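You operate a simulated robot arm through the tools that you are given. There is no shell and no other tool.

Carry out the task below with a simulated two-armed robot. There is one attempt and no reset: what you move stays moved.

TASK
Burp both bottles in the holder, then put them in the white crate.
Fine: till the froth has gone down; clasps shut again. Set down upright: yellow-clasp bottle, black-clasp bottle.
Where things are to end (x, y in the base frame): yellow-clasp bottle within 20 mm of [610, -340]; black-clasp bottle within 20 mm of [610, -220].

Only the result counts: the job must be done as asked and must still hold three seconds after the hand-in. Knocking over, shifting, dropping, spilling or breaking anything else fails it.

THE ROBOT
Two 7-joint arms with two-finger parallel grippers on one trunk that stands fixed in place. Base frame: the origin is at the foot of the trunk, x ahead of it, y to its left, z up. Units: mm, rad, N and s.
The left shoulder is at [20, 113, 1322], the right one opposite. With the tool pointing down near the work surface each hand reaches from about 100 to 300 mm from the base axis, measured 20 degrees to its own side. Payload 1.57 kg a hand.
The TCP of each hand is the grasp point between the finger pads, 30 mm short of the fingertips. In the tool frame z runs along the fingers and y along their closing line. Largest opening 80 mm; finger width 17, thickness 12; the body of the gripper, 40 by 82 mm, starts 80 mm behind the TCP.
Orientation is that of the tool frame in the base frame, as a unit quaternion [x, y, z, w]. With the fingers straight down and closing along the base's y, the tool's x points along the base's -x, its y along +y and its z along -z.

THE INTERFACE
- The arms move only by the tool jog_arm. It takes "left_moves", "right_moves" or both (then of equal length, played together; a hand with none holds still); each is a list of rows, each an object (a shift or turn left out is 0, a gripper value left out holds the last) with "delta_rot": the turn, a rotation vector about the base's x, y, z in degrees, a list of three; "offset": the shift along the base's x, y, z in mm, a list of three; "hand": the gripper command, from -1 (shut) to 1 (fully open), values between in proportion. In form: [{"delta_rot": [wx, wy, wz], "offset": [dx, dy, dz], "hand": hand}, ...]. A call has 1 to 20 rows; each row shifts and turns the commanded pose from where the row before left it. A row lasts 0.2 s, in which the tool goes at most 50 mm and 0.15 rad; a call with a longer step from one row to the next is refused whole, and so is a gripper value outside its range. A pose out of reach is approached as far as the arm can. The call stops where the force on the tool passes 40 N (or 10 N more than at its start, if that is more) or the arm is blocked; 0.2 s more then pass. Each finger travels about 45 mm/s and halts on what it meets, pressing with about 41 N; the grip force reading is that of the motor and also rises with nothing between the fingers. The clock runs only during rows and for 0.2 s after the last one: add rows that do not move to give the fingers time. The reply holds the time, the measured pose of the TCP, the force on the tool along the base axes, the opening and the grip force, in the units named above and with some noise, with the torque about the TCP (base axes, N m) and any sound that the robot's microphone picked up.
- Cameras (640 x 400 px; columns grow to the right, rows downward): "scene" is now at [85.8, -50.5, 1460.8]; the picture's right is [-0.55, -0.83, 0.00], its down [-0.36, 0.24, -0.90] and it looks along [0.75, -0.50, -0.44] (base axes); focal length 214 px, centre (320, 200). "left" rides on the left gripper at [72, 7, -122] in its tool frame; the picture's right is [-0.09, 1.00, 0.00], its down [-0.84, -0.08, -0.54] and it looks along [-0.54, -0.05, 0.84] (tool axes); focal length 238 px, centre (320, 200). "right" rides on the right gripper at [72, -7, -122] in its tool frame; the picture's right is [0.09, 1.00, 0.00], its down [-0.84, 0.08, -0.54] and it looks along [-0.54, 0.05, 0.84] (tool axes); focal length 238 px, centre (320, 200). There is no depth. A picture from a camera that has moved, and an enlarged one, comes with that camera's place and axes in the base frame and with its lens.
- grab_frame(camera): a new picture of that camera. It takes no simulated time.
- lift_body(by): slides the trunk up (or, below 0, down) by that many mm; the arms and the scene camera ride with it, the base frame stays. It gives what a move gives, with no picture.
- head_to(pan, tilt): turns the head with the scene camera to pan (to the left, within 1.396 rad either way) and tilt (down, from -0.506 to 1.204), counted from straight ahead of the robot. It gives what a move gives.
- close_up(camera, box): a new picture of the part [left, top, right, bottom] of that camera's present view, enlarged. It takes no simulated time.
- close_job(): hands the job in; it is judged then, once.

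Places have to be worked out from the pictures, the camera data and where the tool is seen. Open the grippers and draw the arms clear of the work before you hand the job in, unless the task says otherwise.

The tools are called after "Emit:" as name(argument=value, ...) on one line, values as JSON. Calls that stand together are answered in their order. jog_arm: Moves the arms, as the interface text tells. Its arguments: {"type":"object","properties":{"left_moves":{"type":"array"},"right_moves":{"type":"array"}},"required":[]} The other tools are called the same way: lift_body (by) slides the trunk up or down; head_to (pan, tilt) turns the head that bears the scene camera; grab_frame (camera) takes a picture; close_up (camera, box) takes an enlarged picture of a part of a camera's view; close_job () hands the job in.

At the start:

```text
clock: 0.0
left_eef_pos: [335.7, -43.4, 1373.8]
left_orientation: [0.0, 1.0, -0.001, 0.0]
left_wrist_force: [-0.6, -0.2, 0.2]
left_ft_torque: [0.0, 0.03, 0.03]
left_opening: 80.1
left_gripper_force: 0.0
right_eef_pos: [241.0, -319.8, 1331.2]
right_orientation: [0.0, 1.0, 0.0, 0.001]
right_wrist_force: [0.3, -0.1, -0.1]
right_ft_torque: [-0.02, 0.01, -0.03]
right_opening: 79.9
right_gripper_force: 0.0
trunk travel left (down, up): [-375.0, 195.0]
head pan, tilt: [-0.588, 0.45]
```

scene: 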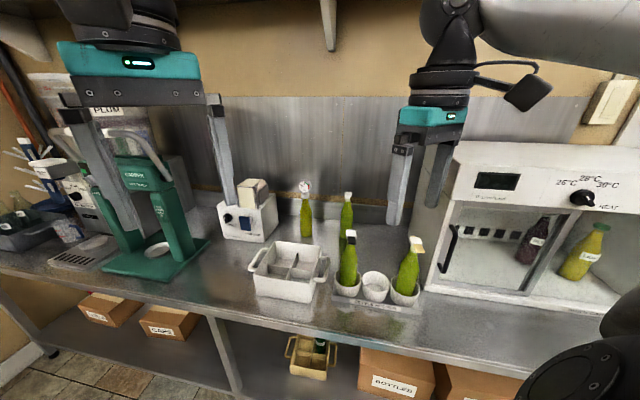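
right: 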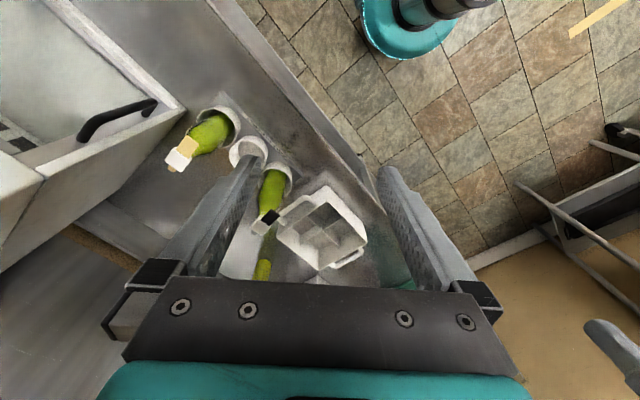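
left: 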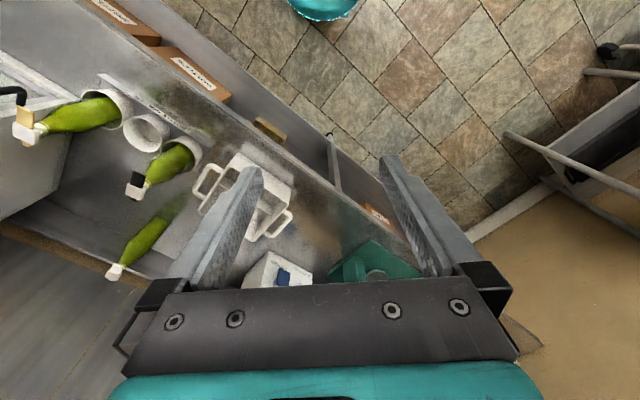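

I start by looking closely at the holder, the bottles and the crate with enlarged views from the scene camera.

Emit:
close_up(camera="scene", box=[320, 180, 440, 320])

Emit:
close_up(camera="scene", box=[220, 170, 360, 310])

Emit:
close_up(camera="right", box=[150, 90, 390, 290])

Emit:
close_up(camera="left", box=[0, 60, 320, 290])

```text
2.86 times, centred on (380, 250) of scene
camera zoom: at [85.8, -50.5, 1460.8], right [-0.55, -0.83, 0.0], down [-0.36, 0.24, -0.9], along [0.75, -0.5, -0.44], focal length 613 px, centre (149, 57)
```

zoom: 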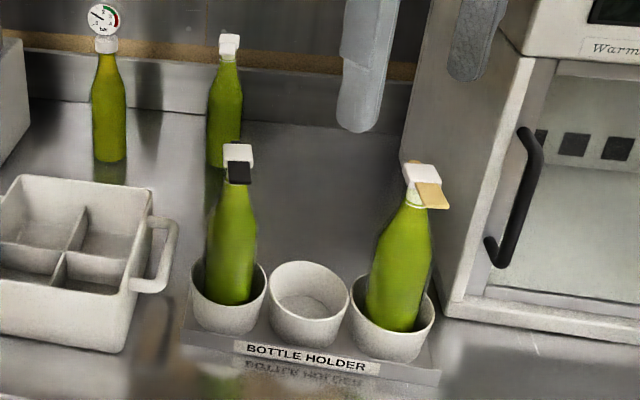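

```text
2.86 times, centred on (290, 240) of scene
camera zoom: at [85.8, -50.5, 1460.8], right [-0.55, -0.83, 0.0], down [-0.36, 0.24, -0.9], along [0.75, -0.5, -0.44], focal length 613 px, centre (406, 86)
```

zoom: 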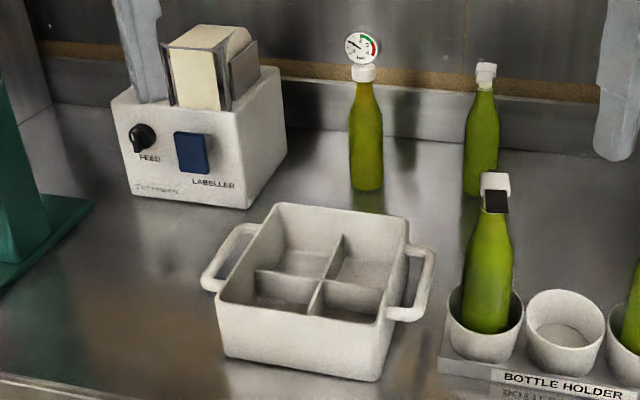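

```text
2.00 times, centred on (270, 190) of right
camera zoom: at [168.7, -326.5, 1452.4], right [-0.09, 1.0, 0.0], down [0.84, 0.08, 0.54], along [0.54, 0.05, -0.84], focal length 477 px, centre (420, 220)
```

zoom: 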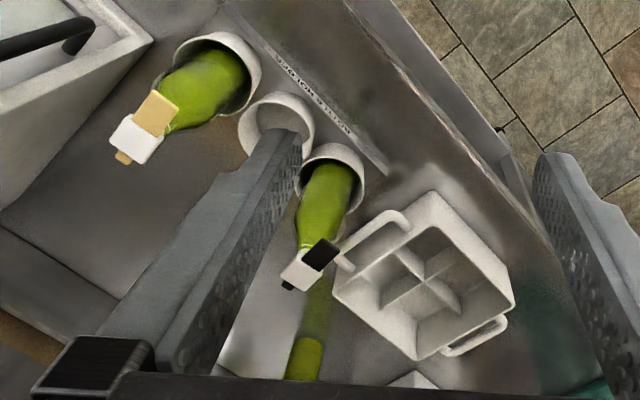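

```text
1.74 times, centred on (160, 175) of left
camera zoom: at [264.7, -36.2, 1496.0], right [0.09, 1.0, 0.0], down [0.84, -0.08, 0.54], along [0.54, -0.05, -0.84], focal length 414 px, centre (598, 244)
```

zoom: 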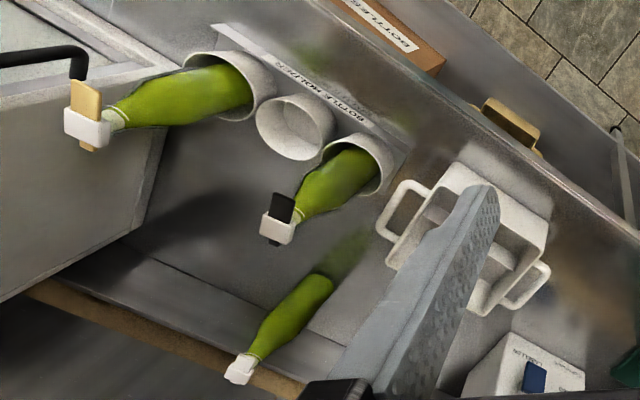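

Emit:
close_up(camera="scene", box=[395, 225, 435, 250])

Emit:
close_up(camera="scene", box=[330, 220, 370, 245])

Emit:
close_up(camera="right", box=[150, 120, 230, 170])

Emit:
close_up(camera="left", box=[100, 150, 180, 200])

Emit:
close_up(camera="left", box=[0, 100, 80, 150])

Emit:
close_up(camera="right", box=[240, 195, 320, 245])

Emit:
close_up(camera="scene", box=[285, 175, 325, 200])

```text
16.00 times, centred on (415, 238) of scene
camera zoom: at [85.8, -50.5, 1460.8], right [-0.55, -0.83, 0.0], down [-0.36, 0.24, -0.9], along [0.75, -0.5, -0.44], focal length 3432 px, centre (-1200, -400)
```

zoom: 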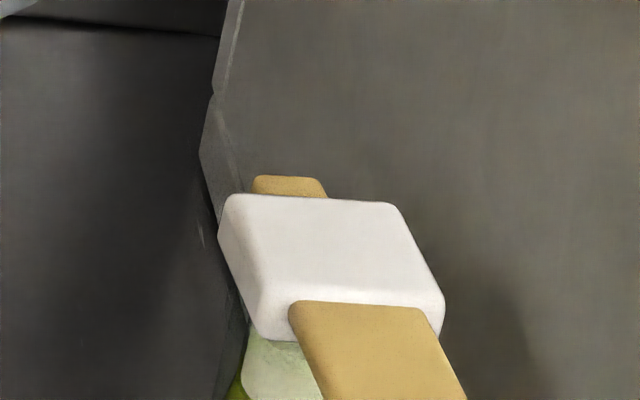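

```text
16.00 times, centred on (350, 232) of scene
camera zoom: at [85.8, -50.5, 1460.8], right [-0.55, -0.83, 0.0], down [-0.36, 0.24, -0.9], along [0.75, -0.5, -0.44], focal length 3432 px, centre (-160, -320)
```

zoom: 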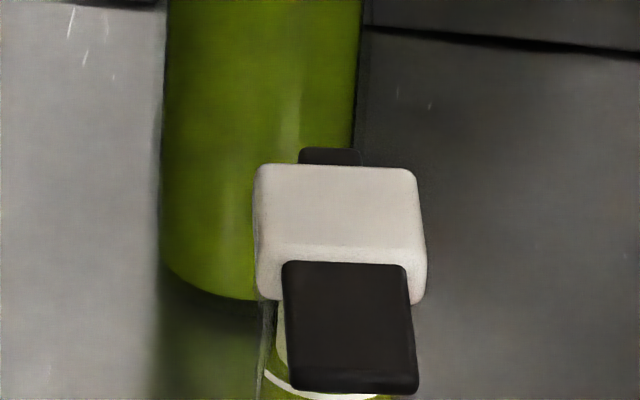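

```text
8.00 times, centred on (190, 145) of right
camera zoom: at [168.7, -326.5, 1452.4], right [-0.09, 1.0, 0.0], down [0.84, 0.08, 0.54], along [0.54, 0.05, -0.84], focal length 1907 px, centre (1360, 640)
```

zoom: 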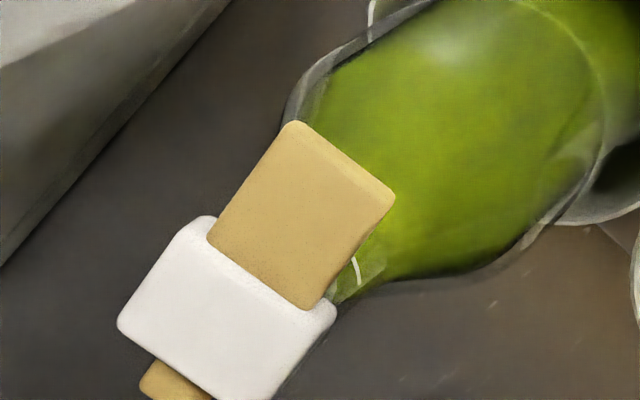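

```text
8.00 times, centred on (140, 175) of left
camera zoom: at [264.7, -36.2, 1496.0], right [0.09, 1.0, 0.0], down [0.84, -0.08, 0.54], along [0.54, -0.05, -0.84], focal length 1907 px, centre (1760, 400)
```

zoom: 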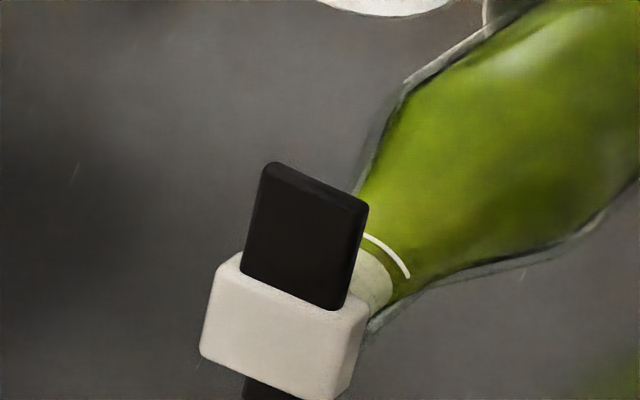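

```text
8.00 times, centred on (40, 125) of left
camera zoom: at [264.7, -36.2, 1496.0], right [0.09, 1.0, 0.0], down [0.84, -0.08, 0.54], along [0.54, -0.05, -0.84], focal length 1907 px, centre (2560, 800)
```

zoom: 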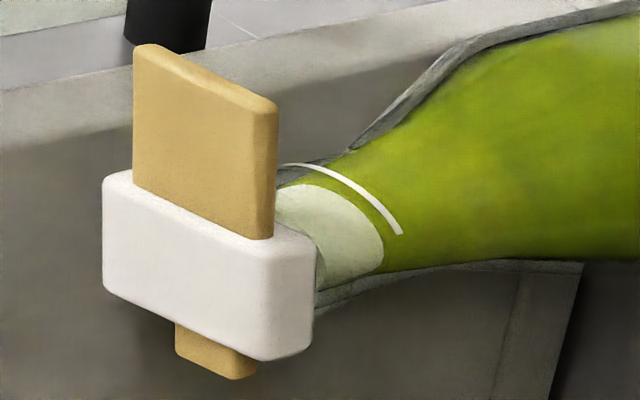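

```text
8.00 times, centred on (280, 220) of right
camera zoom: at [168.7, -326.5, 1452.4], right [-0.09, 1.0, 0.0], down [0.84, 0.08, 0.54], along [0.54, 0.05, -0.84], focal length 1907 px, centre (640, 40)
```

zoom: 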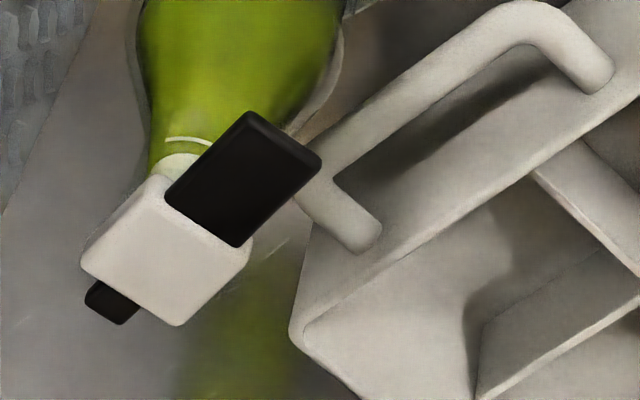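

```text
16.00 times, centred on (305, 188) of scene
camera zoom: at [85.8, -50.5, 1460.8], right [-0.55, -0.83, 0.0], down [-0.36, 0.24, -0.9], along [0.75, -0.5, -0.44], focal length 3432 px, centre (560, 400)
```

zoom: 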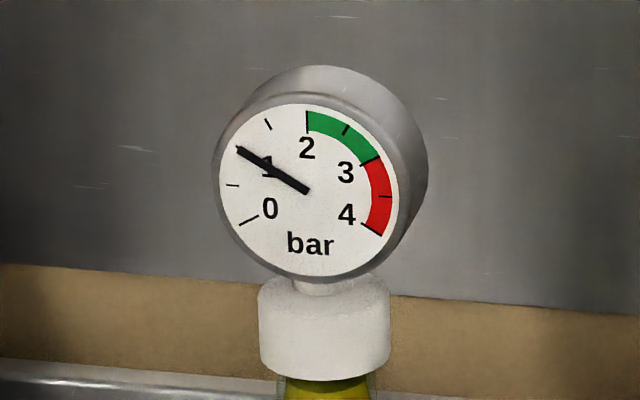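

I estimate the yellow cap at about (335,-530,1104) and the black cap at about (470,-417,1090), on a bench turned 45° to the base. That is far out for these arms, so I lower the trunk a bit to bring the shoulders near cap height and to get a second viewpoint.

Emit:
lift_body(by=-120)

```text
clock: 1.5
left_eef_pos: [336.0, -42.3, 1253.7]
left_orientation: [0.0, 1.0, 0.0, 0.0]
left_wrist_force: [0.7, 0.4, -0.1]
left_ft_torque: [0.02, 0.02, -0.03]
left_opening: 80.0
left_gripper_force: 0.2
right_eef_pos: [241.0, -320.1, 1210.8]
right_orientation: [-0.001, 1.0, 0.0, 0.0]
right_wrist_force: [0.8, 0.4, 0.5]
right_ft_torque: [-0.02, -0.03, -0.04]
right_opening: 80.1
right_gripper_force: 0.1
trunk travel left (down, up): [-255.0, 315.0]
head pan, tilt: [-0.588, 0.45]
```

The trunk went down cleanly. I take fresh pictures from the lower viewpoint for triangulation.

Emit:
grab_frame(camera="scene")

Emit:
grab_frame(camera="right")

Emit:
grab_frame(camera="left")

Emit:
close_up(camera="scene", box=[320, 170, 440, 320])

```text
taken
camera scene: at [85.8, -50.4, 1340.9], right [-0.55, -0.83, 0.0], down [-0.36, 0.24, -0.9], along [0.75, -0.5, -0.44], focal length 214 px, centre (320, 200)
```

scene: 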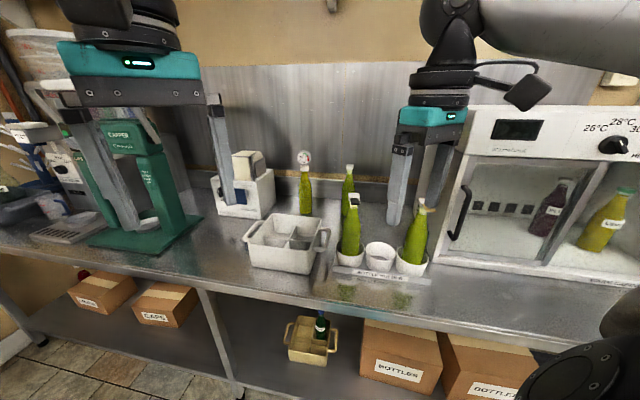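

```text
taken
camera right: at [168.7, -326.4, 1332.5], right [-0.09, 1.0, 0.0], down [0.84, 0.08, 0.54], along [0.54, 0.05, -0.84], focal length 238 px, centre (320, 200)
```

right: 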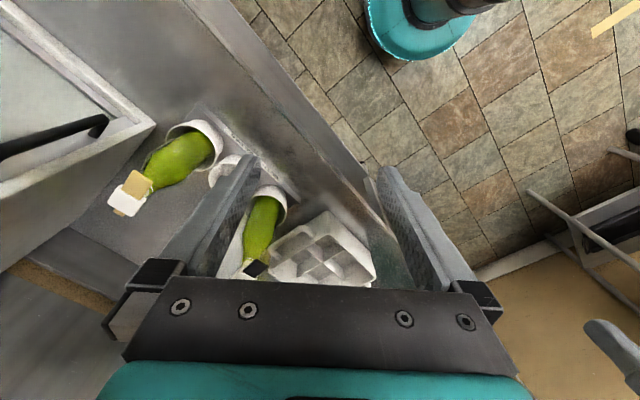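

```text
taken
camera left: at [264.7, -36.1, 1376.1], right [0.09, 1.0, 0.0], down [0.84, -0.08, 0.54], along [0.54, -0.05, -0.84], focal length 238 px, centre (320, 200)
```

left: 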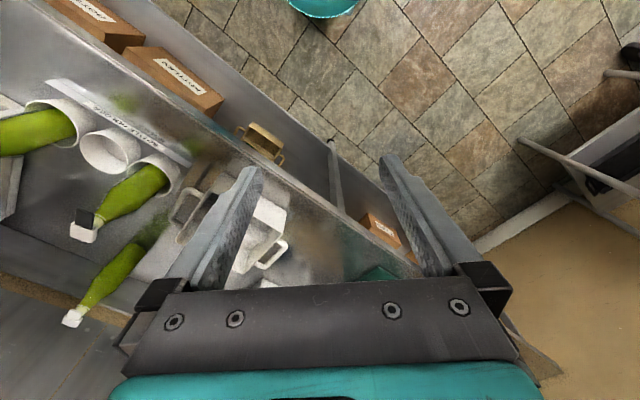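

```text
2.67 times, centred on (380, 245) of scene
camera zoom: at [85.8, -50.4, 1340.9], right [-0.55, -0.83, 0.0], down [-0.36, 0.24, -0.9], along [0.75, -0.5, -0.44], focal length 572 px, centre (160, 80)
```

zoom: 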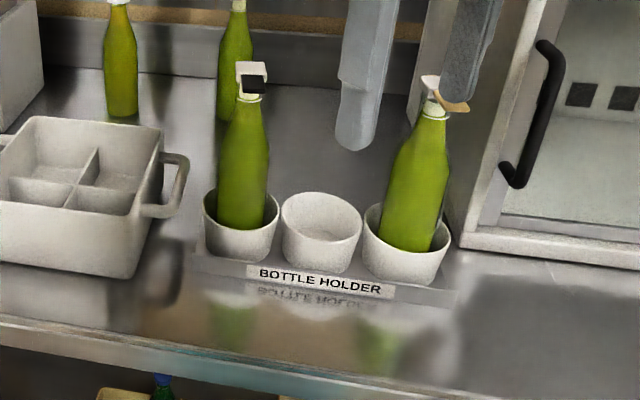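

The bench top is near z≈900 and the bottles stand about 200 mm tall. I look closely at both clasps from this height to understand the lever geometry.

Emit:
close_up(camera="left", box=[50, 195, 130, 245])

Emit:
close_up(camera="scene", box=[335, 180, 375, 205])

Emit:
close_up(camera="scene", box=[400, 190, 440, 215])

Emit:
close_up(camera="right", box=[95, 160, 175, 220])

Emit:
close_up(camera="scene", box=[230, 190, 350, 290])

```text
8.00 times, centred on (90, 220) of left
camera zoom: at [264.7, -36.1, 1376.1], right [0.09, 1.0, 0.0], down [0.84, -0.08, 0.54], along [0.54, -0.05, -0.84], focal length 1907 px, centre (2160, 40)
```

zoom: 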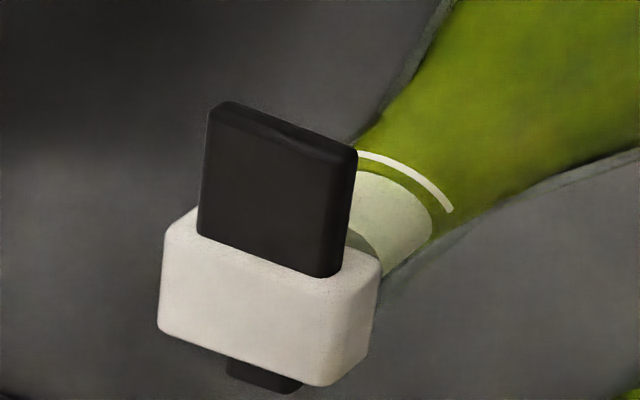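

```text
16.00 times, centred on (355, 192) of scene
camera zoom: at [85.8, -50.4, 1340.9], right [-0.55, -0.83, 0.0], down [-0.36, 0.24, -0.9], along [0.75, -0.5, -0.44], focal length 3432 px, centre (-240, 320)
```

zoom: 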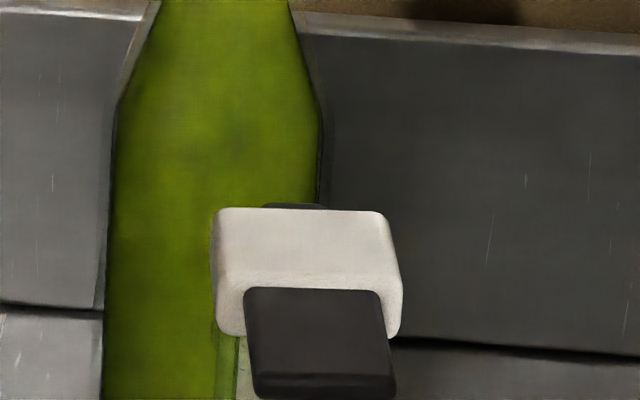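

```text
16.00 times, centred on (420, 202) of scene
camera zoom: at [85.8, -50.4, 1340.9], right [-0.55, -0.83, 0.0], down [-0.36, 0.24, -0.9], along [0.75, -0.5, -0.44], focal length 3432 px, centre (-1280, 160)
```

zoom: 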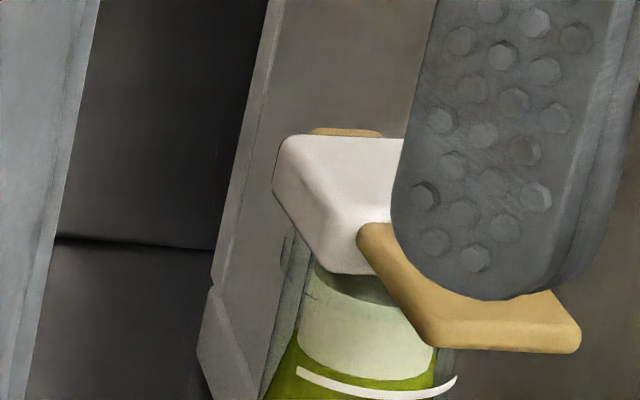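

```text
6.67 times, centred on (135, 190) of right
camera zoom: at [168.7, -326.4, 1332.5], right [-0.09, 1.0, 0.0], down [0.84, 0.08, 0.54], along [0.54, 0.05, -0.84], focal length 1589 px, centre (1553, 267)
```

zoom: 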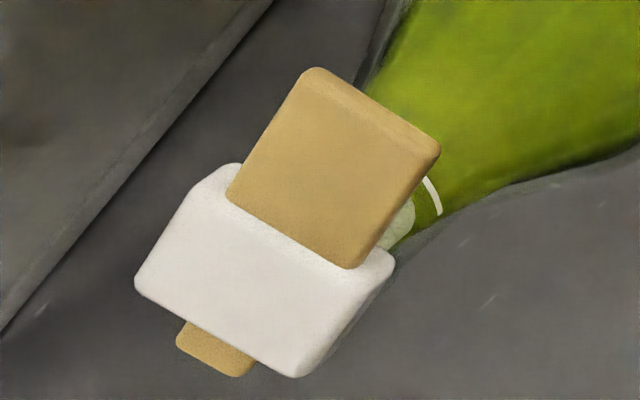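

```text
4.00 times, centred on (290, 240) of scene
camera zoom: at [85.8, -50.4, 1340.9], right [-0.55, -0.83, 0.0], down [-0.36, 0.24, -0.9], along [0.75, -0.5, -0.44], focal length 858 px, centre (440, 40)
```

zoom: 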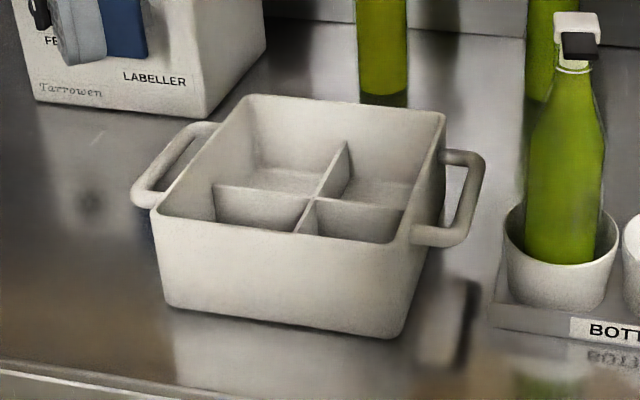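

The clasps have a flat tab about 22 mm wide, reaching about 40 mm from the bottle axis toward the robot at z≈1101. I turn the right hand to horizontal (pitch, then yaw toward the bench) while staying clear of everything, to learn what the arm can reach.

Emit:
jog_arm(right_moves=[{"delta_rot": [0, -8.2, 0], "offset": [8, 0, 0]}, {"delta_rot": [0, -8.2, 0], "offset": [8, 0, 0]}, {"delta_rot": [0, -8.2, 0], "offset": [8, 0, 0]}, {"delta_rot": [0, -8.2, 0], "offset": [8, 0, 0]}, {"delta_rot": [0, -8.2, 0], "offset": [8, 0, 0]}, {"delta_rot": [0, -8.2, 0], "offset": [8, 0, 0]}, {"delta_rot": [0, -8.2, 0], "offset": [8, 0, 0]}, {"delta_rot": [0, -8.2, 0], "offset": [8, 0, 0]}, {"delta_rot": [0, -8.2, 0], "offset": [8, 0, 0]}, {"delta_rot": [0, -8.2, 0], "offset": [8, 0, 0]}, {"delta_rot": [0, -8.0, 0], "offset": [8, 0, 0]}])

```text
clock: 3.9
left_eef_pos: [336.6, -42.9, 1254.1]
left_orientation: [-0.001, 1.0, 0.001, 0.0]
left_wrist_force: [0.1, -0.8, 1.0]
left_ft_torque: [0.0, 0.01, -0.01]
left_opening: 80.0
left_gripper_force: 0.0
right_eef_pos: [360.7, -362.9, 1239.0]
right_orientation: [0.0, 0.706, 0.002, 0.708]
right_wrist_force: [0.0, -0.6, 0.7]
right_ft_torque: [-0.04, 0.0, 0.01]
right_opening: 80.0
right_gripper_force: 0.0
right hand out of reach, approached as far as the arm can: row 7, 8, 9, 10, 11
trunk travel left (down, up): [-255.0, 315.0]
head pan, tilt: [-0.588, 0.45]
```

The horizontal right hand cannot come nearer than roughly 290 mm (wrist) from the shoulder. Raising the trunk again gives vertical distance, so the hand can stand off closer in; I do that and then check the view.

Emit:
lift_body(by=120)

```text
clock: 5.4
left_eef_pos: [336.8, -43.3, 1372.6]
left_orientation: [0.0, 1.0, 0.0, 0.001]
left_wrist_force: [-0.5, -0.2, 0.1]
left_ft_torque: [0.01, -0.01, -0.01]
left_opening: 79.9
left_gripper_force: 0.1
right_eef_pos: [361.2, -362.8, 1358.2]
right_orientation: [-0.001, 0.708, 0.001, 0.707]
right_wrist_force: [0.5, 0.6, -0.9]
right_ft_torque: [-0.01, 0.01, -0.04]
right_opening: 79.8
right_gripper_force: 0.1
trunk travel left (down, up): [-375.0, 195.0]
head pan, tilt: [-0.588, 0.45]
```

Emit:
jog_arm(right_moves=[{"offset": [0, 0, -20]}, {"offset": [0, 0, -20]}, {"offset": [0, 0, -20]}, {"offset": [0, 0, -20]}, {"offset": [0, 0, -20]}])

```text
clock: 6.6
left_eef_pos: [336.0, -43.0, 1374.8]
left_orientation: [0.0, 1.0, 0.0, 0.0]
left_wrist_force: [-0.1, 0.5, -0.2]
left_ft_torque: [0.0, -0.05, 0.02]
left_opening: 80.1
left_gripper_force: 0.1
right_eef_pos: [361.8, -364.4, 1259.1]
right_orientation: [-0.001, 0.707, 0.0, 0.707]
right_wrist_force: [0.1, 0.4, -0.1]
right_ft_torque: [0.04, 0.0, 0.01]
right_opening: 79.8
right_gripper_force: 0.1
trunk travel left (down, up): [-375.0, 195.0]
head pan, tilt: [-0.588, 0.45]
```

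Offsets are taken from the pose actually reached. Now I yaw the right hand by -45° so it faces the bench squarely, lowering a little.

Emit:
jog_arm(right_moves=[{"delta_rot": [0, 0, -7.5], "offset": [0, 0, -8]}, {"delta_rot": [0, 0, -7.5], "offset": [0, 0, -8]}, {"delta_rot": [0, 0, -7.5], "offset": [0, 0, -8]}, {"delta_rot": [0, 0, -7.5], "offset": [0, 0, -8]}, {"delta_rot": [0, 0, -7.5], "offset": [0, 0, -8]}, {"delta_rot": [0, 0, -7.5], "offset": [0, 0, -8]}])

```text
clock: 8.0
left_eef_pos: [335.8, -43.4, 1372.6]
left_orientation: [0.0, 1.0, 0.0, 0.0]
left_wrist_force: [0.3, 0.8, 0.2]
left_ft_torque: [0.0, -0.03, 0.04]
left_opening: 79.8
left_gripper_force: 0.1
right_eef_pos: [379.3, -380.6, 1200.3]
right_orientation: [0.271, 0.653, -0.271, 0.653]
right_wrist_force: [-0.2, 0.3, 0.3]
right_ft_torque: [0.0, 0.03, -0.02]
right_opening: 80.1
right_gripper_force: 0.0
right hand out of reach, approached as far as the arm can: row 1, 2, 3
trunk travel left (down, up): [-375.0, 195.0]
head pan, tilt: [-0.588, 0.45]
```

Emit:
grab_frame(camera="right")

Emit:
grab_frame(camera="scene")

Emit:
grab_frame(camera="left")

```text
taken
camera right: at [288.0, -298.3, 1127.3], right [0.7, 0.7, -0.09], down [-0.33, 0.44, 0.84], along [0.63, -0.56, 0.54], focal length 238 px, centre (320, 200)
```

right: 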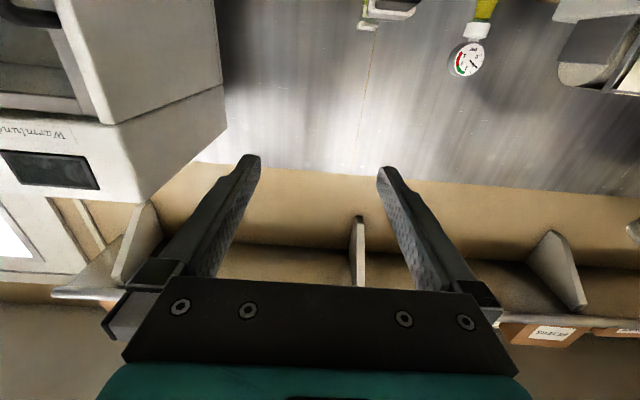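

```text
taken
camera scene: at [86.4, -50.2, 1460.8], right [-0.55, -0.83, 0.0], down [-0.36, 0.24, -0.9], along [0.75, -0.5, -0.44], focal length 214 px, centre (320, 200)
```

scene: 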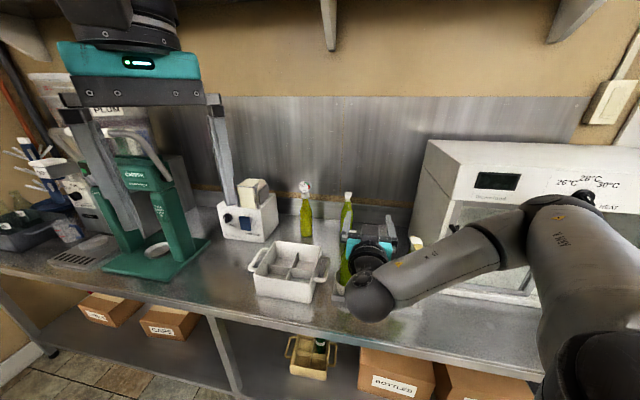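

```text
taken
camera left: at [265.4, -35.8, 1495.8], right [0.09, 1.0, 0.0], down [0.84, -0.08, 0.54], along [0.54, -0.05, -0.84], focal length 238 px, centre (320, 200)
```

left: 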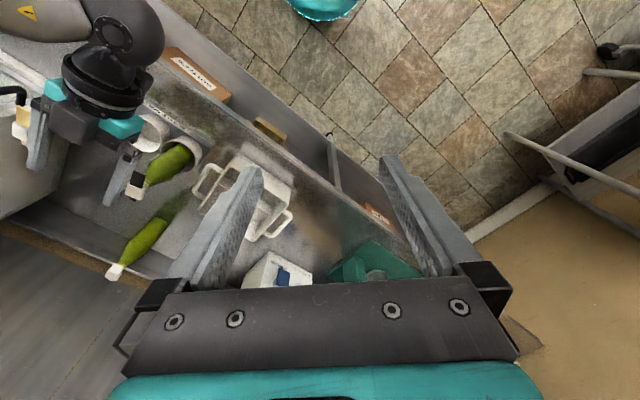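

The hand now faces the bench. I roll it +90° about its pointing axis so the fingers close vertically (above and below a tab), with the wrist camera looking in from the side.

Emit:
jog_arm(right_moves=[{"delta_rot": [5.785, -5.785, 0]}, {"delta_rot": [5.785, -5.785, 0]}, {"delta_rot": [5.785, -5.785, 0]}, {"delta_rot": [5.785, -5.785, 0]}, {"delta_rot": [5.785, -5.785, 0]}, {"delta_rot": [5.785, -5.785, 0]}, {"delta_rot": [5.785, -5.785, 0]}, {"delta_rot": [5.785, -5.785, 0]}, {"delta_rot": [5.785, -5.785, 0]}, {"delta_rot": [5.785, -5.785, 0]}, {"delta_rot": [5.785, -5.785, 0]}])

```text
clock: 10.4
left_eef_pos: [336.3, -43.3, 1373.9]
left_orientation: [0.001, 1.0, -0.001, -0.001]
left_wrist_force: [0.1, 0.7, 0.0]
left_ft_torque: [-0.03, 0.0, 0.04]
left_opening: 79.8
left_gripper_force: 0.1
right_eef_pos: [379.0, -382.3, 1199.1]
right_orientation: [0.653, 0.269, 0.272, 0.653]
right_wrist_force: [-0.1, 0.0, -0.6]
right_ft_torque: [0.02, -0.02, 0.02]
right_opening: 80.1
right_gripper_force: 0.1
trunk travel left (down, up): [-375.0, 195.0]
head pan, tilt: [-0.588, 0.45]
```

Emit:
grab_frame(camera="right")

Emit:
grab_frame(camera="scene")

```text
taken
camera right: at [343.2, -245.0, 1191.8], right [0.06, 0.06, 1.0], down [-0.98, -0.21, 0.07], along [0.21, -0.98, 0.05], focal length 238 px, centre (320, 200)
```

right: 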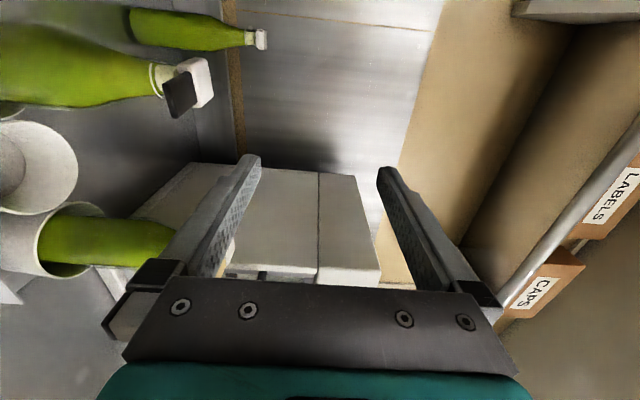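

```text
taken
camera scene: at [85.7, -50.2, 1460.8], right [-0.55, -0.83, 0.0], down [-0.36, 0.24, -0.9], along [0.75, -0.5, -0.44], focal length 214 px, centre (320, 200)
```

scene: 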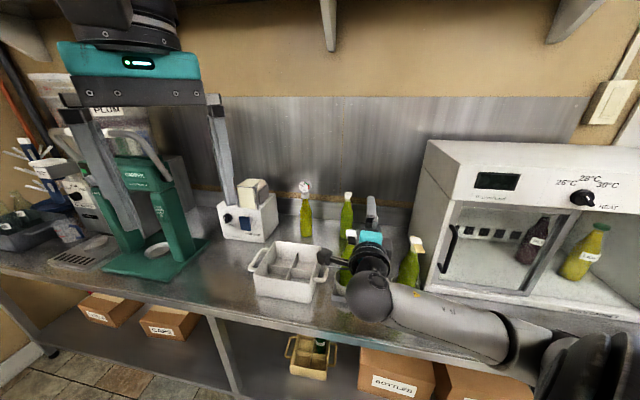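

Emit:
close_up(camera="right", box=[130, 40, 230, 130])

Emit:
close_up(camera="right", box=[0, 0, 280, 280])

```text
4.44 times, centred on (180, 85) of right
camera zoom: at [343.2, -245.0, 1191.8], right [0.06, 0.06, 1.0], down [-0.98, -0.21, 0.07], along [0.21, -0.98, 0.05], focal length 1059 px, centre (942, 711)
```

zoom: 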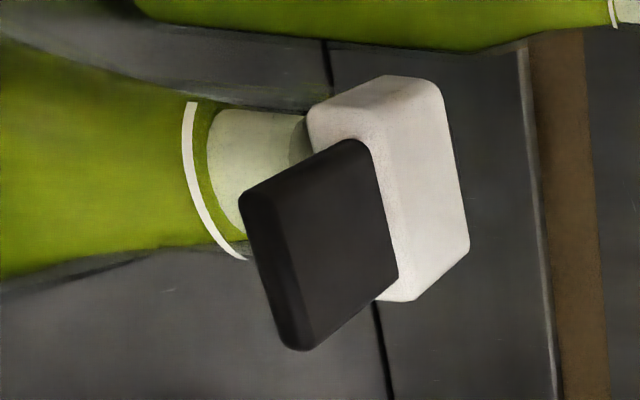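

```text
1.43 times, centred on (140, 140) of right
camera zoom: at [343.2, -245.0, 1191.8], right [0.06, 0.06, 1.0], down [-0.98, -0.21, 0.07], along [0.21, -0.98, 0.05], focal length 340 px, centre (577, 286)
```

zoom: 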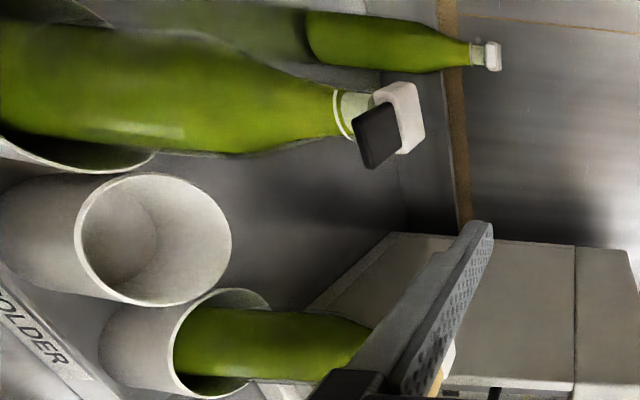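

The tab of the black clasp lies level at z≈1096–1102, from n≈574 (tip) to the cap front at n≈600, where n is the distance along the bench normal. I pull the right hand back, line it up with that tab and lower it to tab height with the fingers partly closed.

Emit:
jog_arm(right_moves=[{"offset": [-2.5, 31.7, 0], "hand": -0.3}, {"offset": [-2.5, 31.7, 0]}, {"offset": [0, 0, -20]}, {"offset": [0, 0, -20]}, {"offset": [0, 0, -20]}, {"offset": [0, 0, -20]}, {"offset": [0, 0, -20]}, {}])

```text
clock: 12.2
left_eef_pos: [337.0, -43.0, 1373.2]
left_orientation: [0.0, 1.0, 0.0, 0.0]
left_wrist_force: [0.0, 0.3, -0.5]
left_ft_torque: [-0.02, -0.02, 0.0]
left_opening: 79.6
left_gripper_force: 0.1
right_eef_pos: [374.9, -321.1, 1098.8]
right_orientation: [0.653, 0.269, 0.271, 0.654]
right_wrist_force: [0.7, 0.2, 0.1]
right_ft_torque: [0.0, -0.04, 0.0]
right_opening: 28.0
right_gripper_force: 0.1
trunk travel left (down, up): [-375.0, 195.0]
head pan, tilt: [-0.588, 0.45]
```

Emit:
grab_frame(camera="right")

Emit:
grab_frame(camera="left")

Emit:
grab_frame(camera="scene")

```text
taken
camera right: at [338.7, -183.2, 1090.3], right [0.06, 0.07, 1.0], down [-0.97, -0.21, 0.08], along [0.21, -0.98, 0.05], focal length 238 px, centre (320, 200)
```

right: 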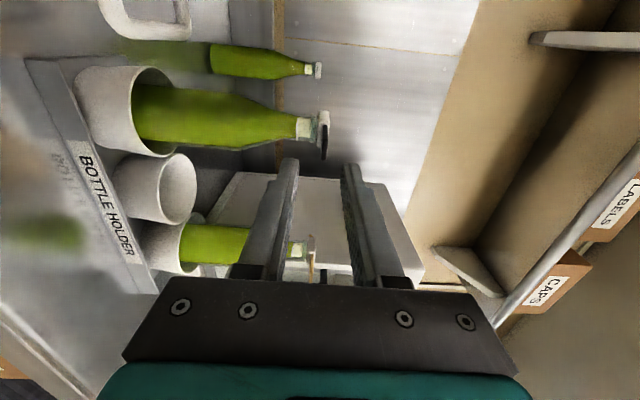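

```text
taken
camera left: at [264.8, -36.2, 1496.0], right [0.09, 1.0, 0.0], down [0.84, -0.08, 0.54], along [0.54, -0.05, -0.84], focal length 238 px, centre (320, 200)
```

left: 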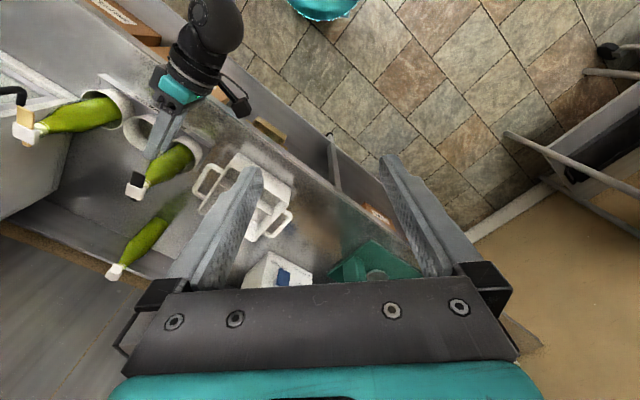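

```text
taken
camera scene: at [85.9, -50.5, 1460.8], right [-0.55, -0.83, 0.0], down [-0.36, 0.24, -0.9], along [0.75, -0.5, -0.44], focal length 214 px, centre (320, 200)
```

scene: 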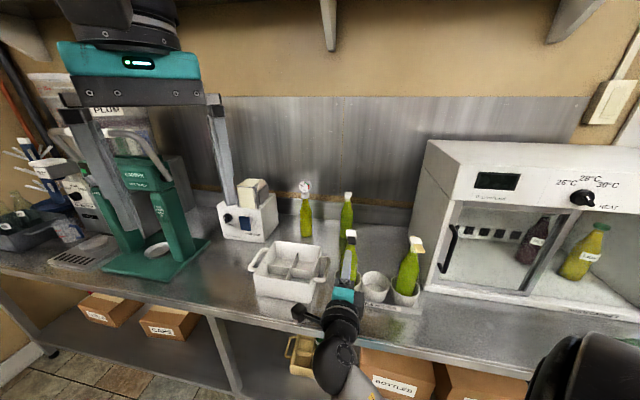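

Emit:
close_up(camera="right", box=[260, 95, 380, 215])

Emit:
close_up(camera="left", box=[100, 90, 220, 210])

```text
3.33 times, centred on (320, 155) of right
camera zoom: at [338.7, -183.2, 1090.3], right [0.06, 0.07, 1.0], down [-0.97, -0.21, 0.08], along [0.21, -0.98, 0.05], focal length 794 px, centre (320, 350)
```

zoom: 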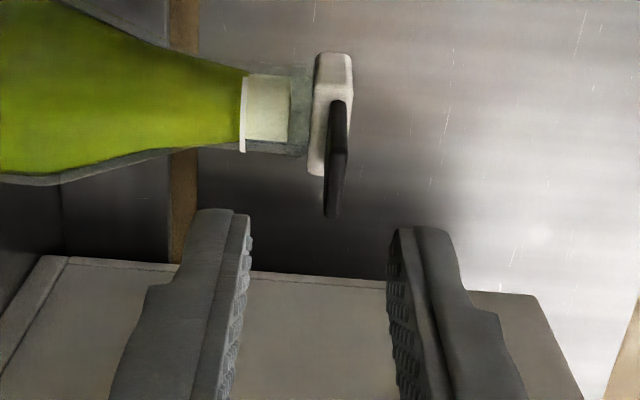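

```text
3.33 times, centred on (160, 150) of left
camera zoom: at [264.8, -36.2, 1496.0], right [0.09, 1.0, 0.0], down [0.84, -0.08, 0.54], along [0.54, -0.05, -0.84], focal length 794 px, centre (853, 367)
```

zoom: 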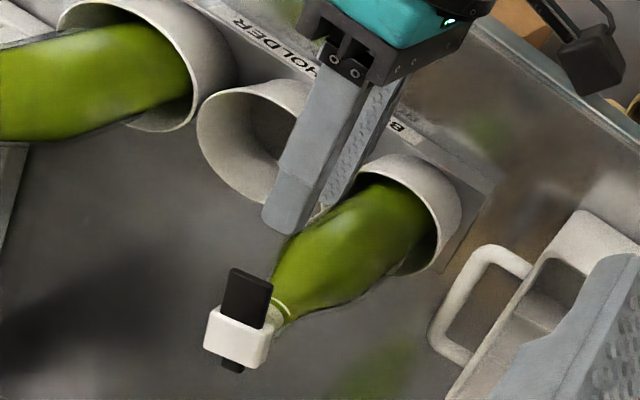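

The side view is very clear: liquid up to the white ring (z≈1075), a pale froth band above it, then clear glass under the cap; the tab is level at z≈1102. I advance the open fingers so they straddle the tab, first to about 10 mm short of full depth.

Emit:
jog_arm(right_moves=[{"offset": [10, -10, 3]}, {"offset": [10, -10, 0]}, {"offset": [10, -10, 0]}, {"offset": [7, -7, 0]}, {"offset": [5, -5, 0]}, {}])

Emit:
grab_frame(camera="right")

Emit:
close_up(camera="left", box=[100, 120, 200, 210])

```text
clock: 13.6
left_eef_pos: [336.9, -43.5, 1373.7]
left_orientation: [0.0, 1.0, 0.0, 0.0]
left_wrist_force: [-0.7, 0.3, -0.3]
left_ft_torque: [0.03, -0.02, 0.01]
left_opening: 80.1
left_gripper_force: 0.0
right_eef_pos: [417.5, -362.1, 1102.0]
right_orientation: [0.653, 0.27, 0.271, 0.654]
right_wrist_force: [-0.1, -1.4, 0.2]
right_ft_torque: [-0.01, 0.04, 0.04]
right_opening: 28.1
right_gripper_force: 0.0
trunk travel left (down, up): [-375.0, 195.0]
head pan, tilt: [-0.588, 0.45]
```

```text
taken
camera right: at [380.6, -224.8, 1094.2], right [0.06, 0.07, 1.0], down [-0.97, -0.21, 0.08], along [0.21, -0.98, 0.05], focal length 238 px, centre (320, 200)
```

right: 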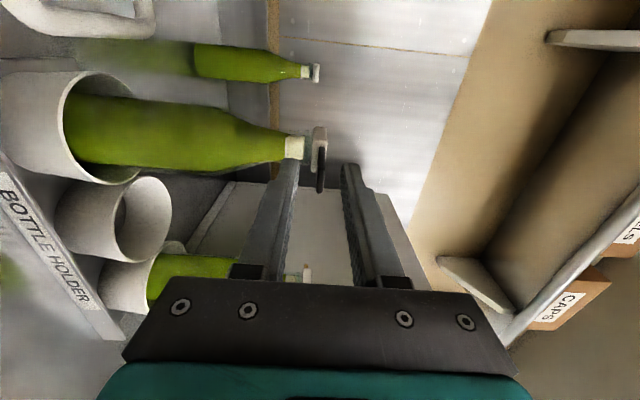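

```text
4.44 times, centred on (150, 165) of left
camera zoom: at [264.7, -36.2, 1496.0], right [0.09, 1.0, 0.0], down [0.84, -0.08, 0.54], along [0.54, -0.05, -0.84], focal length 1059 px, centre (1076, 356)
```

zoom: 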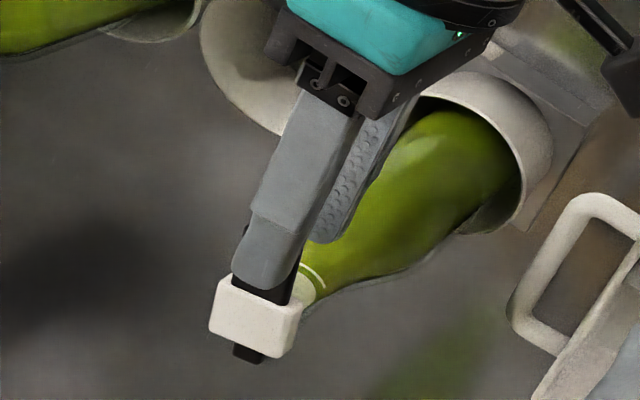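

The fingers straddle the tab centrally. I advance 8 mm more and narrow the gap to about 12 mm so I can move the tab up or down with little slack.

Emit:
jog_arm(right_moves=[{"offset": [3, -3, 0], "hand": -0.66}, {"offset": [3, -3, 0]}, {}, {}])

Emit:
close_up(camera="right", box=[260, 95, 380, 215])

Emit:
close_up(camera="left", box=[100, 120, 200, 210])

```text
clock: 14.6
left_eef_pos: [336.6, -43.9, 1374.1]
left_orientation: [0.0, 1.0, 0.0, 0.0]
left_wrist_force: [0.4, -0.1, 0.2]
left_ft_torque: [0.01, -0.04, -0.01]
left_opening: 80.0
left_gripper_force: 0.1
right_eef_pos: [423.6, -367.0, 1102.4]
right_orientation: [0.653, 0.269, 0.272, 0.654]
right_wrist_force: [0.4, 0.4, -0.1]
right_ft_torque: [0.0, 0.0, 0.01]
right_opening: 13.6
right_gripper_force: 0.1
trunk travel left (down, up): [-375.0, 195.0]
head pan, tilt: [-0.588, 0.45]
```

```text
3.33 times, centred on (320, 155) of right
camera zoom: at [387.4, -230.3, 1094.8], right [0.06, 0.07, 1.0], down [-0.97, -0.21, 0.08], along [0.21, -0.98, 0.05], focal length 794 px, centre (320, 350)
```

zoom: 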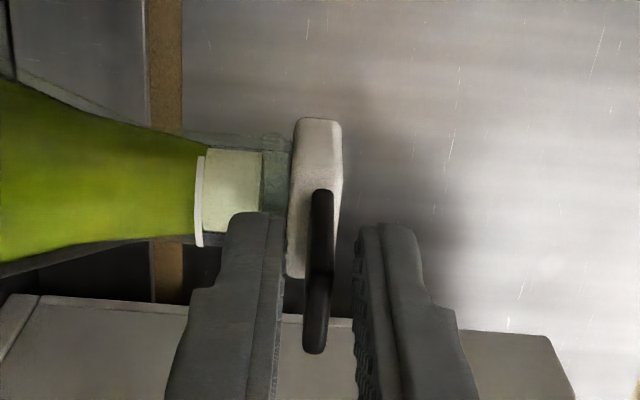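

```text
4.44 times, centred on (150, 165) of left
camera zoom: at [264.8, -36.1, 1496.0], right [0.09, 1.0, 0.0], down [0.84, -0.08, 0.54], along [0.54, -0.05, -0.84], focal length 1059 px, centre (1076, 356)
```

zoom: 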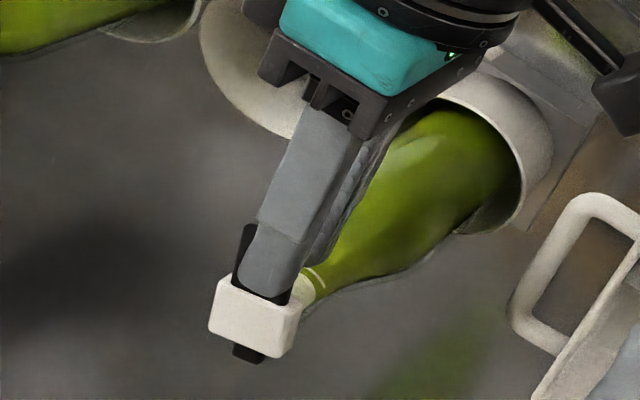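

The tab actually points about 10° off the bench normal (toward -x), with its centre ~5 mm to the right of my fingers. I correct yaw and position so the fingers are centred on the tab.

Emit:
jog_arm(right_moves=[{"delta_rot": [0, 0, 5], "offset": [-2.5, -5.6, 0]}, {"delta_rot": [0, 0, 5], "offset": [-2.5, -5.6, 0]}, {}])

Emit:
close_up(camera="right", box=[260, 95, 380, 215])

Emit:
close_up(camera="left", box=[100, 120, 200, 210])

```text
clock: 15.4
left_eef_pos: [336.7, -42.2, 1373.5]
left_orientation: [0.0, 1.0, 0.0, -0.001]
left_wrist_force: [0.3, 0.3, -0.3]
left_ft_torque: [0.02, -0.02, 0.0]
left_opening: 79.9
left_gripper_force: 0.1
right_eef_pos: [418.2, -377.4, 1102.4]
right_orientation: [0.627, 0.326, 0.327, 0.628]
right_wrist_force: [0.5, 0.7, 0.0]
right_ft_torque: [-0.05, 0.02, -0.02]
right_opening: 13.8
right_gripper_force: 0.1
trunk travel left (down, up): [-375.0, 195.0]
head pan, tilt: [-0.588, 0.45]
```

```text
3.33 times, centred on (320, 155) of right
camera zoom: at [358.3, -249.7, 1095.0], right [0.05, 0.08, 1.0], down [-0.92, -0.38, 0.08], along [0.38, -0.92, 0.05], focal length 794 px, centre (320, 350)
```

zoom: 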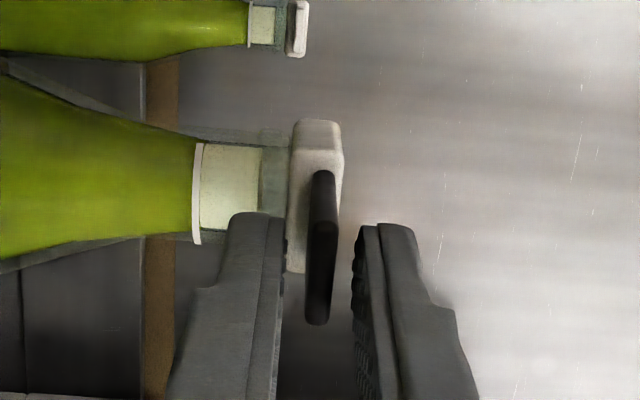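

```text
4.44 times, centred on (150, 165) of left
camera zoom: at [264.9, -36.0, 1496.0], right [0.09, 1.0, 0.0], down [0.84, -0.08, 0.54], along [0.54, -0.05, -0.84], focal length 1059 px, centre (1076, 356)
```

zoom: 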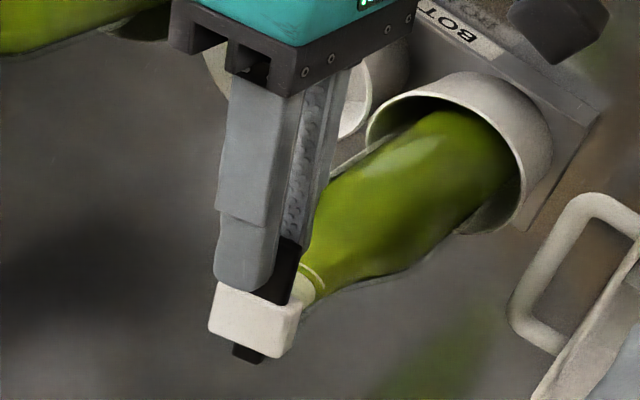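

Fingers are now centred on the tab. I raise the hand in small steps to find contact and feel the force needed, watching for sound.

Emit:
jog_arm(right_moves=[{"offset": [0, 0, 2]}, {"offset": [0, 0, 2]}, {"offset": [0, 0, 1]}])

```text
clock: 16.2
left_eef_pos: [337.9, -43.3, 1374.4]
left_orientation: [0.0, 1.0, -0.001, 0.0]
left_wrist_force: [0.0, -0.3, 1.0]
left_ft_torque: [0.02, -0.02, -0.04]
left_opening: 80.2
left_gripper_force: 0.0
right_eef_pos: [416.9, -378.3, 1107.8]
right_orientation: [0.627, 0.325, 0.328, 0.628]
right_wrist_force: [0.7, 0.5, 0.6]
right_ft_torque: [0.0, 0.0, 0.0]
right_opening: 13.6
right_gripper_force: 0.4
trunk travel left (down, up): [-375.0, 195.0]
head pan, tilt: [-0.588, 0.45]
```

Emit:
close_up(camera="right", box=[260, 95, 380, 215])

```text
3.33 times, centred on (320, 155) of right
camera zoom: at [358.3, -249.7, 1099.9], right [0.05, 0.08, 1.0], down [-0.92, -0.37, 0.08], along [0.38, -0.92, 0.05], focal length 794 px, centre (320, 350)
```

zoom: 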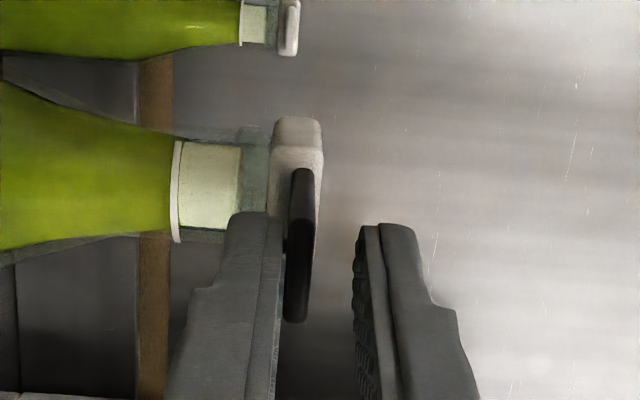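

Nearly in contact. I continue in 1 mm steps.

Emit:
jog_arm(right_moves=[{"offset": [0, 0, 1]}, {"offset": [0, 0, 1]}])

Emit:
close_up(camera="right", box=[260, 95, 380, 215])

```text
clock: 16.8
left_eef_pos: [336.9, -43.4, 1373.9]
left_orientation: [-0.001, 1.0, 0.0, 0.0]
left_wrist_force: [-0.5, 0.0, 0.6]
left_ft_torque: [0.01, 0.01, 0.02]
left_opening: 80.0
left_gripper_force: 0.1
right_eef_pos: [417.6, -377.7, 1109.2]
right_orientation: [0.626, 0.326, 0.327, 0.628]
right_wrist_force: [-0.7, 0.2, -0.6]
right_ft_torque: [0.03, 0.06, -0.02]
right_opening: 14.4
right_gripper_force: 0.9
trunk travel left (down, up): [-375.0, 195.0]
head pan, tilt: [-0.588, 0.45]
```

```text
3.33 times, centred on (320, 155) of right
camera zoom: at [358.5, -248.8, 1101.6], right [0.05, 0.08, 1.0], down [-0.92, -0.37, 0.08], along [0.38, -0.92, 0.05], focal length 794 px, centre (320, 350)
```

zoom: 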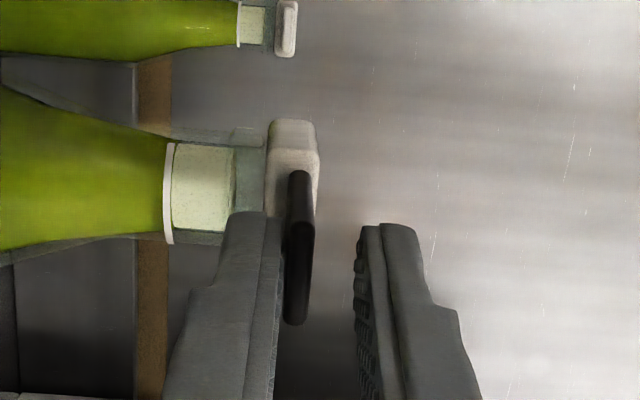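

Contact has begun (the grip reading and opening rise slightly). I keep raising 1 mm at a time.

Emit:
jog_arm(right_moves=[{"offset": [0, 0, 1]}, {"offset": [0, 0, 1]}])

Emit:
close_up(camera="right", box=[260, 95, 380, 215])

```text
clock: 17.4
left_eef_pos: [335.7, -43.0, 1373.6]
left_orientation: [0.0, 1.0, 0.0, 0.001]
left_wrist_force: [-0.5, 0.0, 0.4]
left_ft_torque: [0.02, 0.02, 0.01]
left_opening: 80.1
left_gripper_force: 0.1
right_eef_pos: [416.6, -377.8, 1111.0]
right_orientation: [0.625, 0.327, 0.327, 0.629]
right_wrist_force: [0.5, 0.5, -0.5]
right_ft_torque: [0.0, 0.01, 0.03]
right_opening: 14.3
right_gripper_force: 0.2
trunk travel left (down, up): [-375.0, 195.0]
head pan, tilt: [-0.588, 0.45]
```

```text
3.33 times, centred on (320, 155) of right
camera zoom: at [357.6, -249.5, 1102.7], right [0.05, 0.08, 1.0], down [-0.92, -0.38, 0.08], along [0.38, -0.92, 0.05], focal length 794 px, centre (320, 350)
```

zoom: 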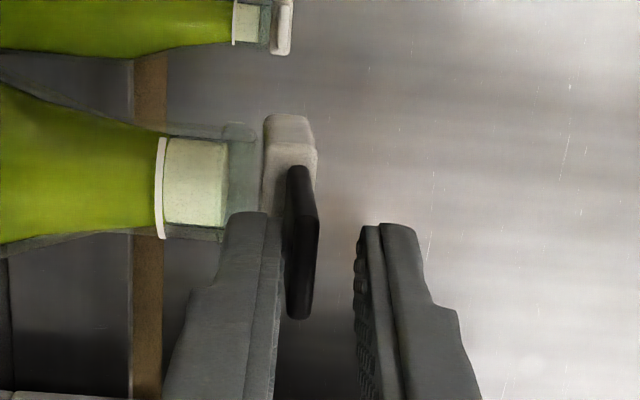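

The tab is starting to tilt up with very little force. I continue slowly, checking for a hiss and the froth level.

Emit:
jog_arm(right_moves=[{"offset": [0, 0, 1]}, {"offset": [0, 0, 1]}])

Emit:
close_up(camera="right", box=[240, 95, 360, 215])

```text
clock: 18.0
left_eef_pos: [336.8, -43.7, 1373.0]
left_orientation: [0.0, 1.0, 0.0, 0.0]
left_wrist_force: [-0.2, -0.5, -0.7]
left_ft_torque: [-0.02, -0.02, 0.0]
left_opening: 79.9
left_gripper_force: 0.1
right_eef_pos: [415.4, -383.4, 1113.5]
right_orientation: [0.62, 0.335, 0.319, 0.634]
right_wrist_force: [0.4, 0.2, -0.4]
right_ft_torque: [0.04, 0.01, 0.01]
right_opening: 14.1
right_gripper_force: 0.6
trunk travel left (down, up): [-375.0, 195.0]
head pan, tilt: [-0.588, 0.45]
```

```text
3.33 times, centred on (300, 155) of right
camera zoom: at [355.3, -254.3, 1103.2], right [0.06, 0.1, 0.99], down [-0.92, -0.37, 0.1], along [0.38, -0.92, 0.07], focal length 794 px, centre (387, 350)
```

zoom: 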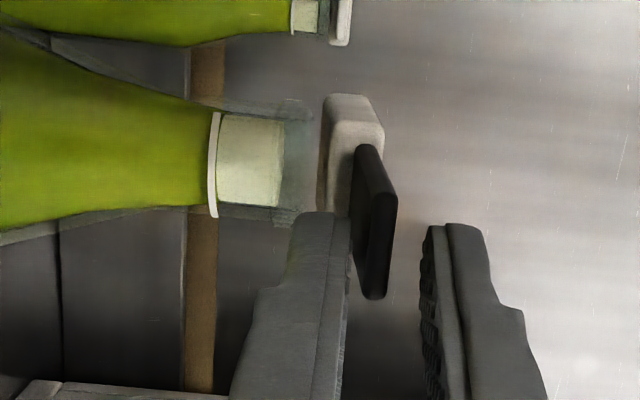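

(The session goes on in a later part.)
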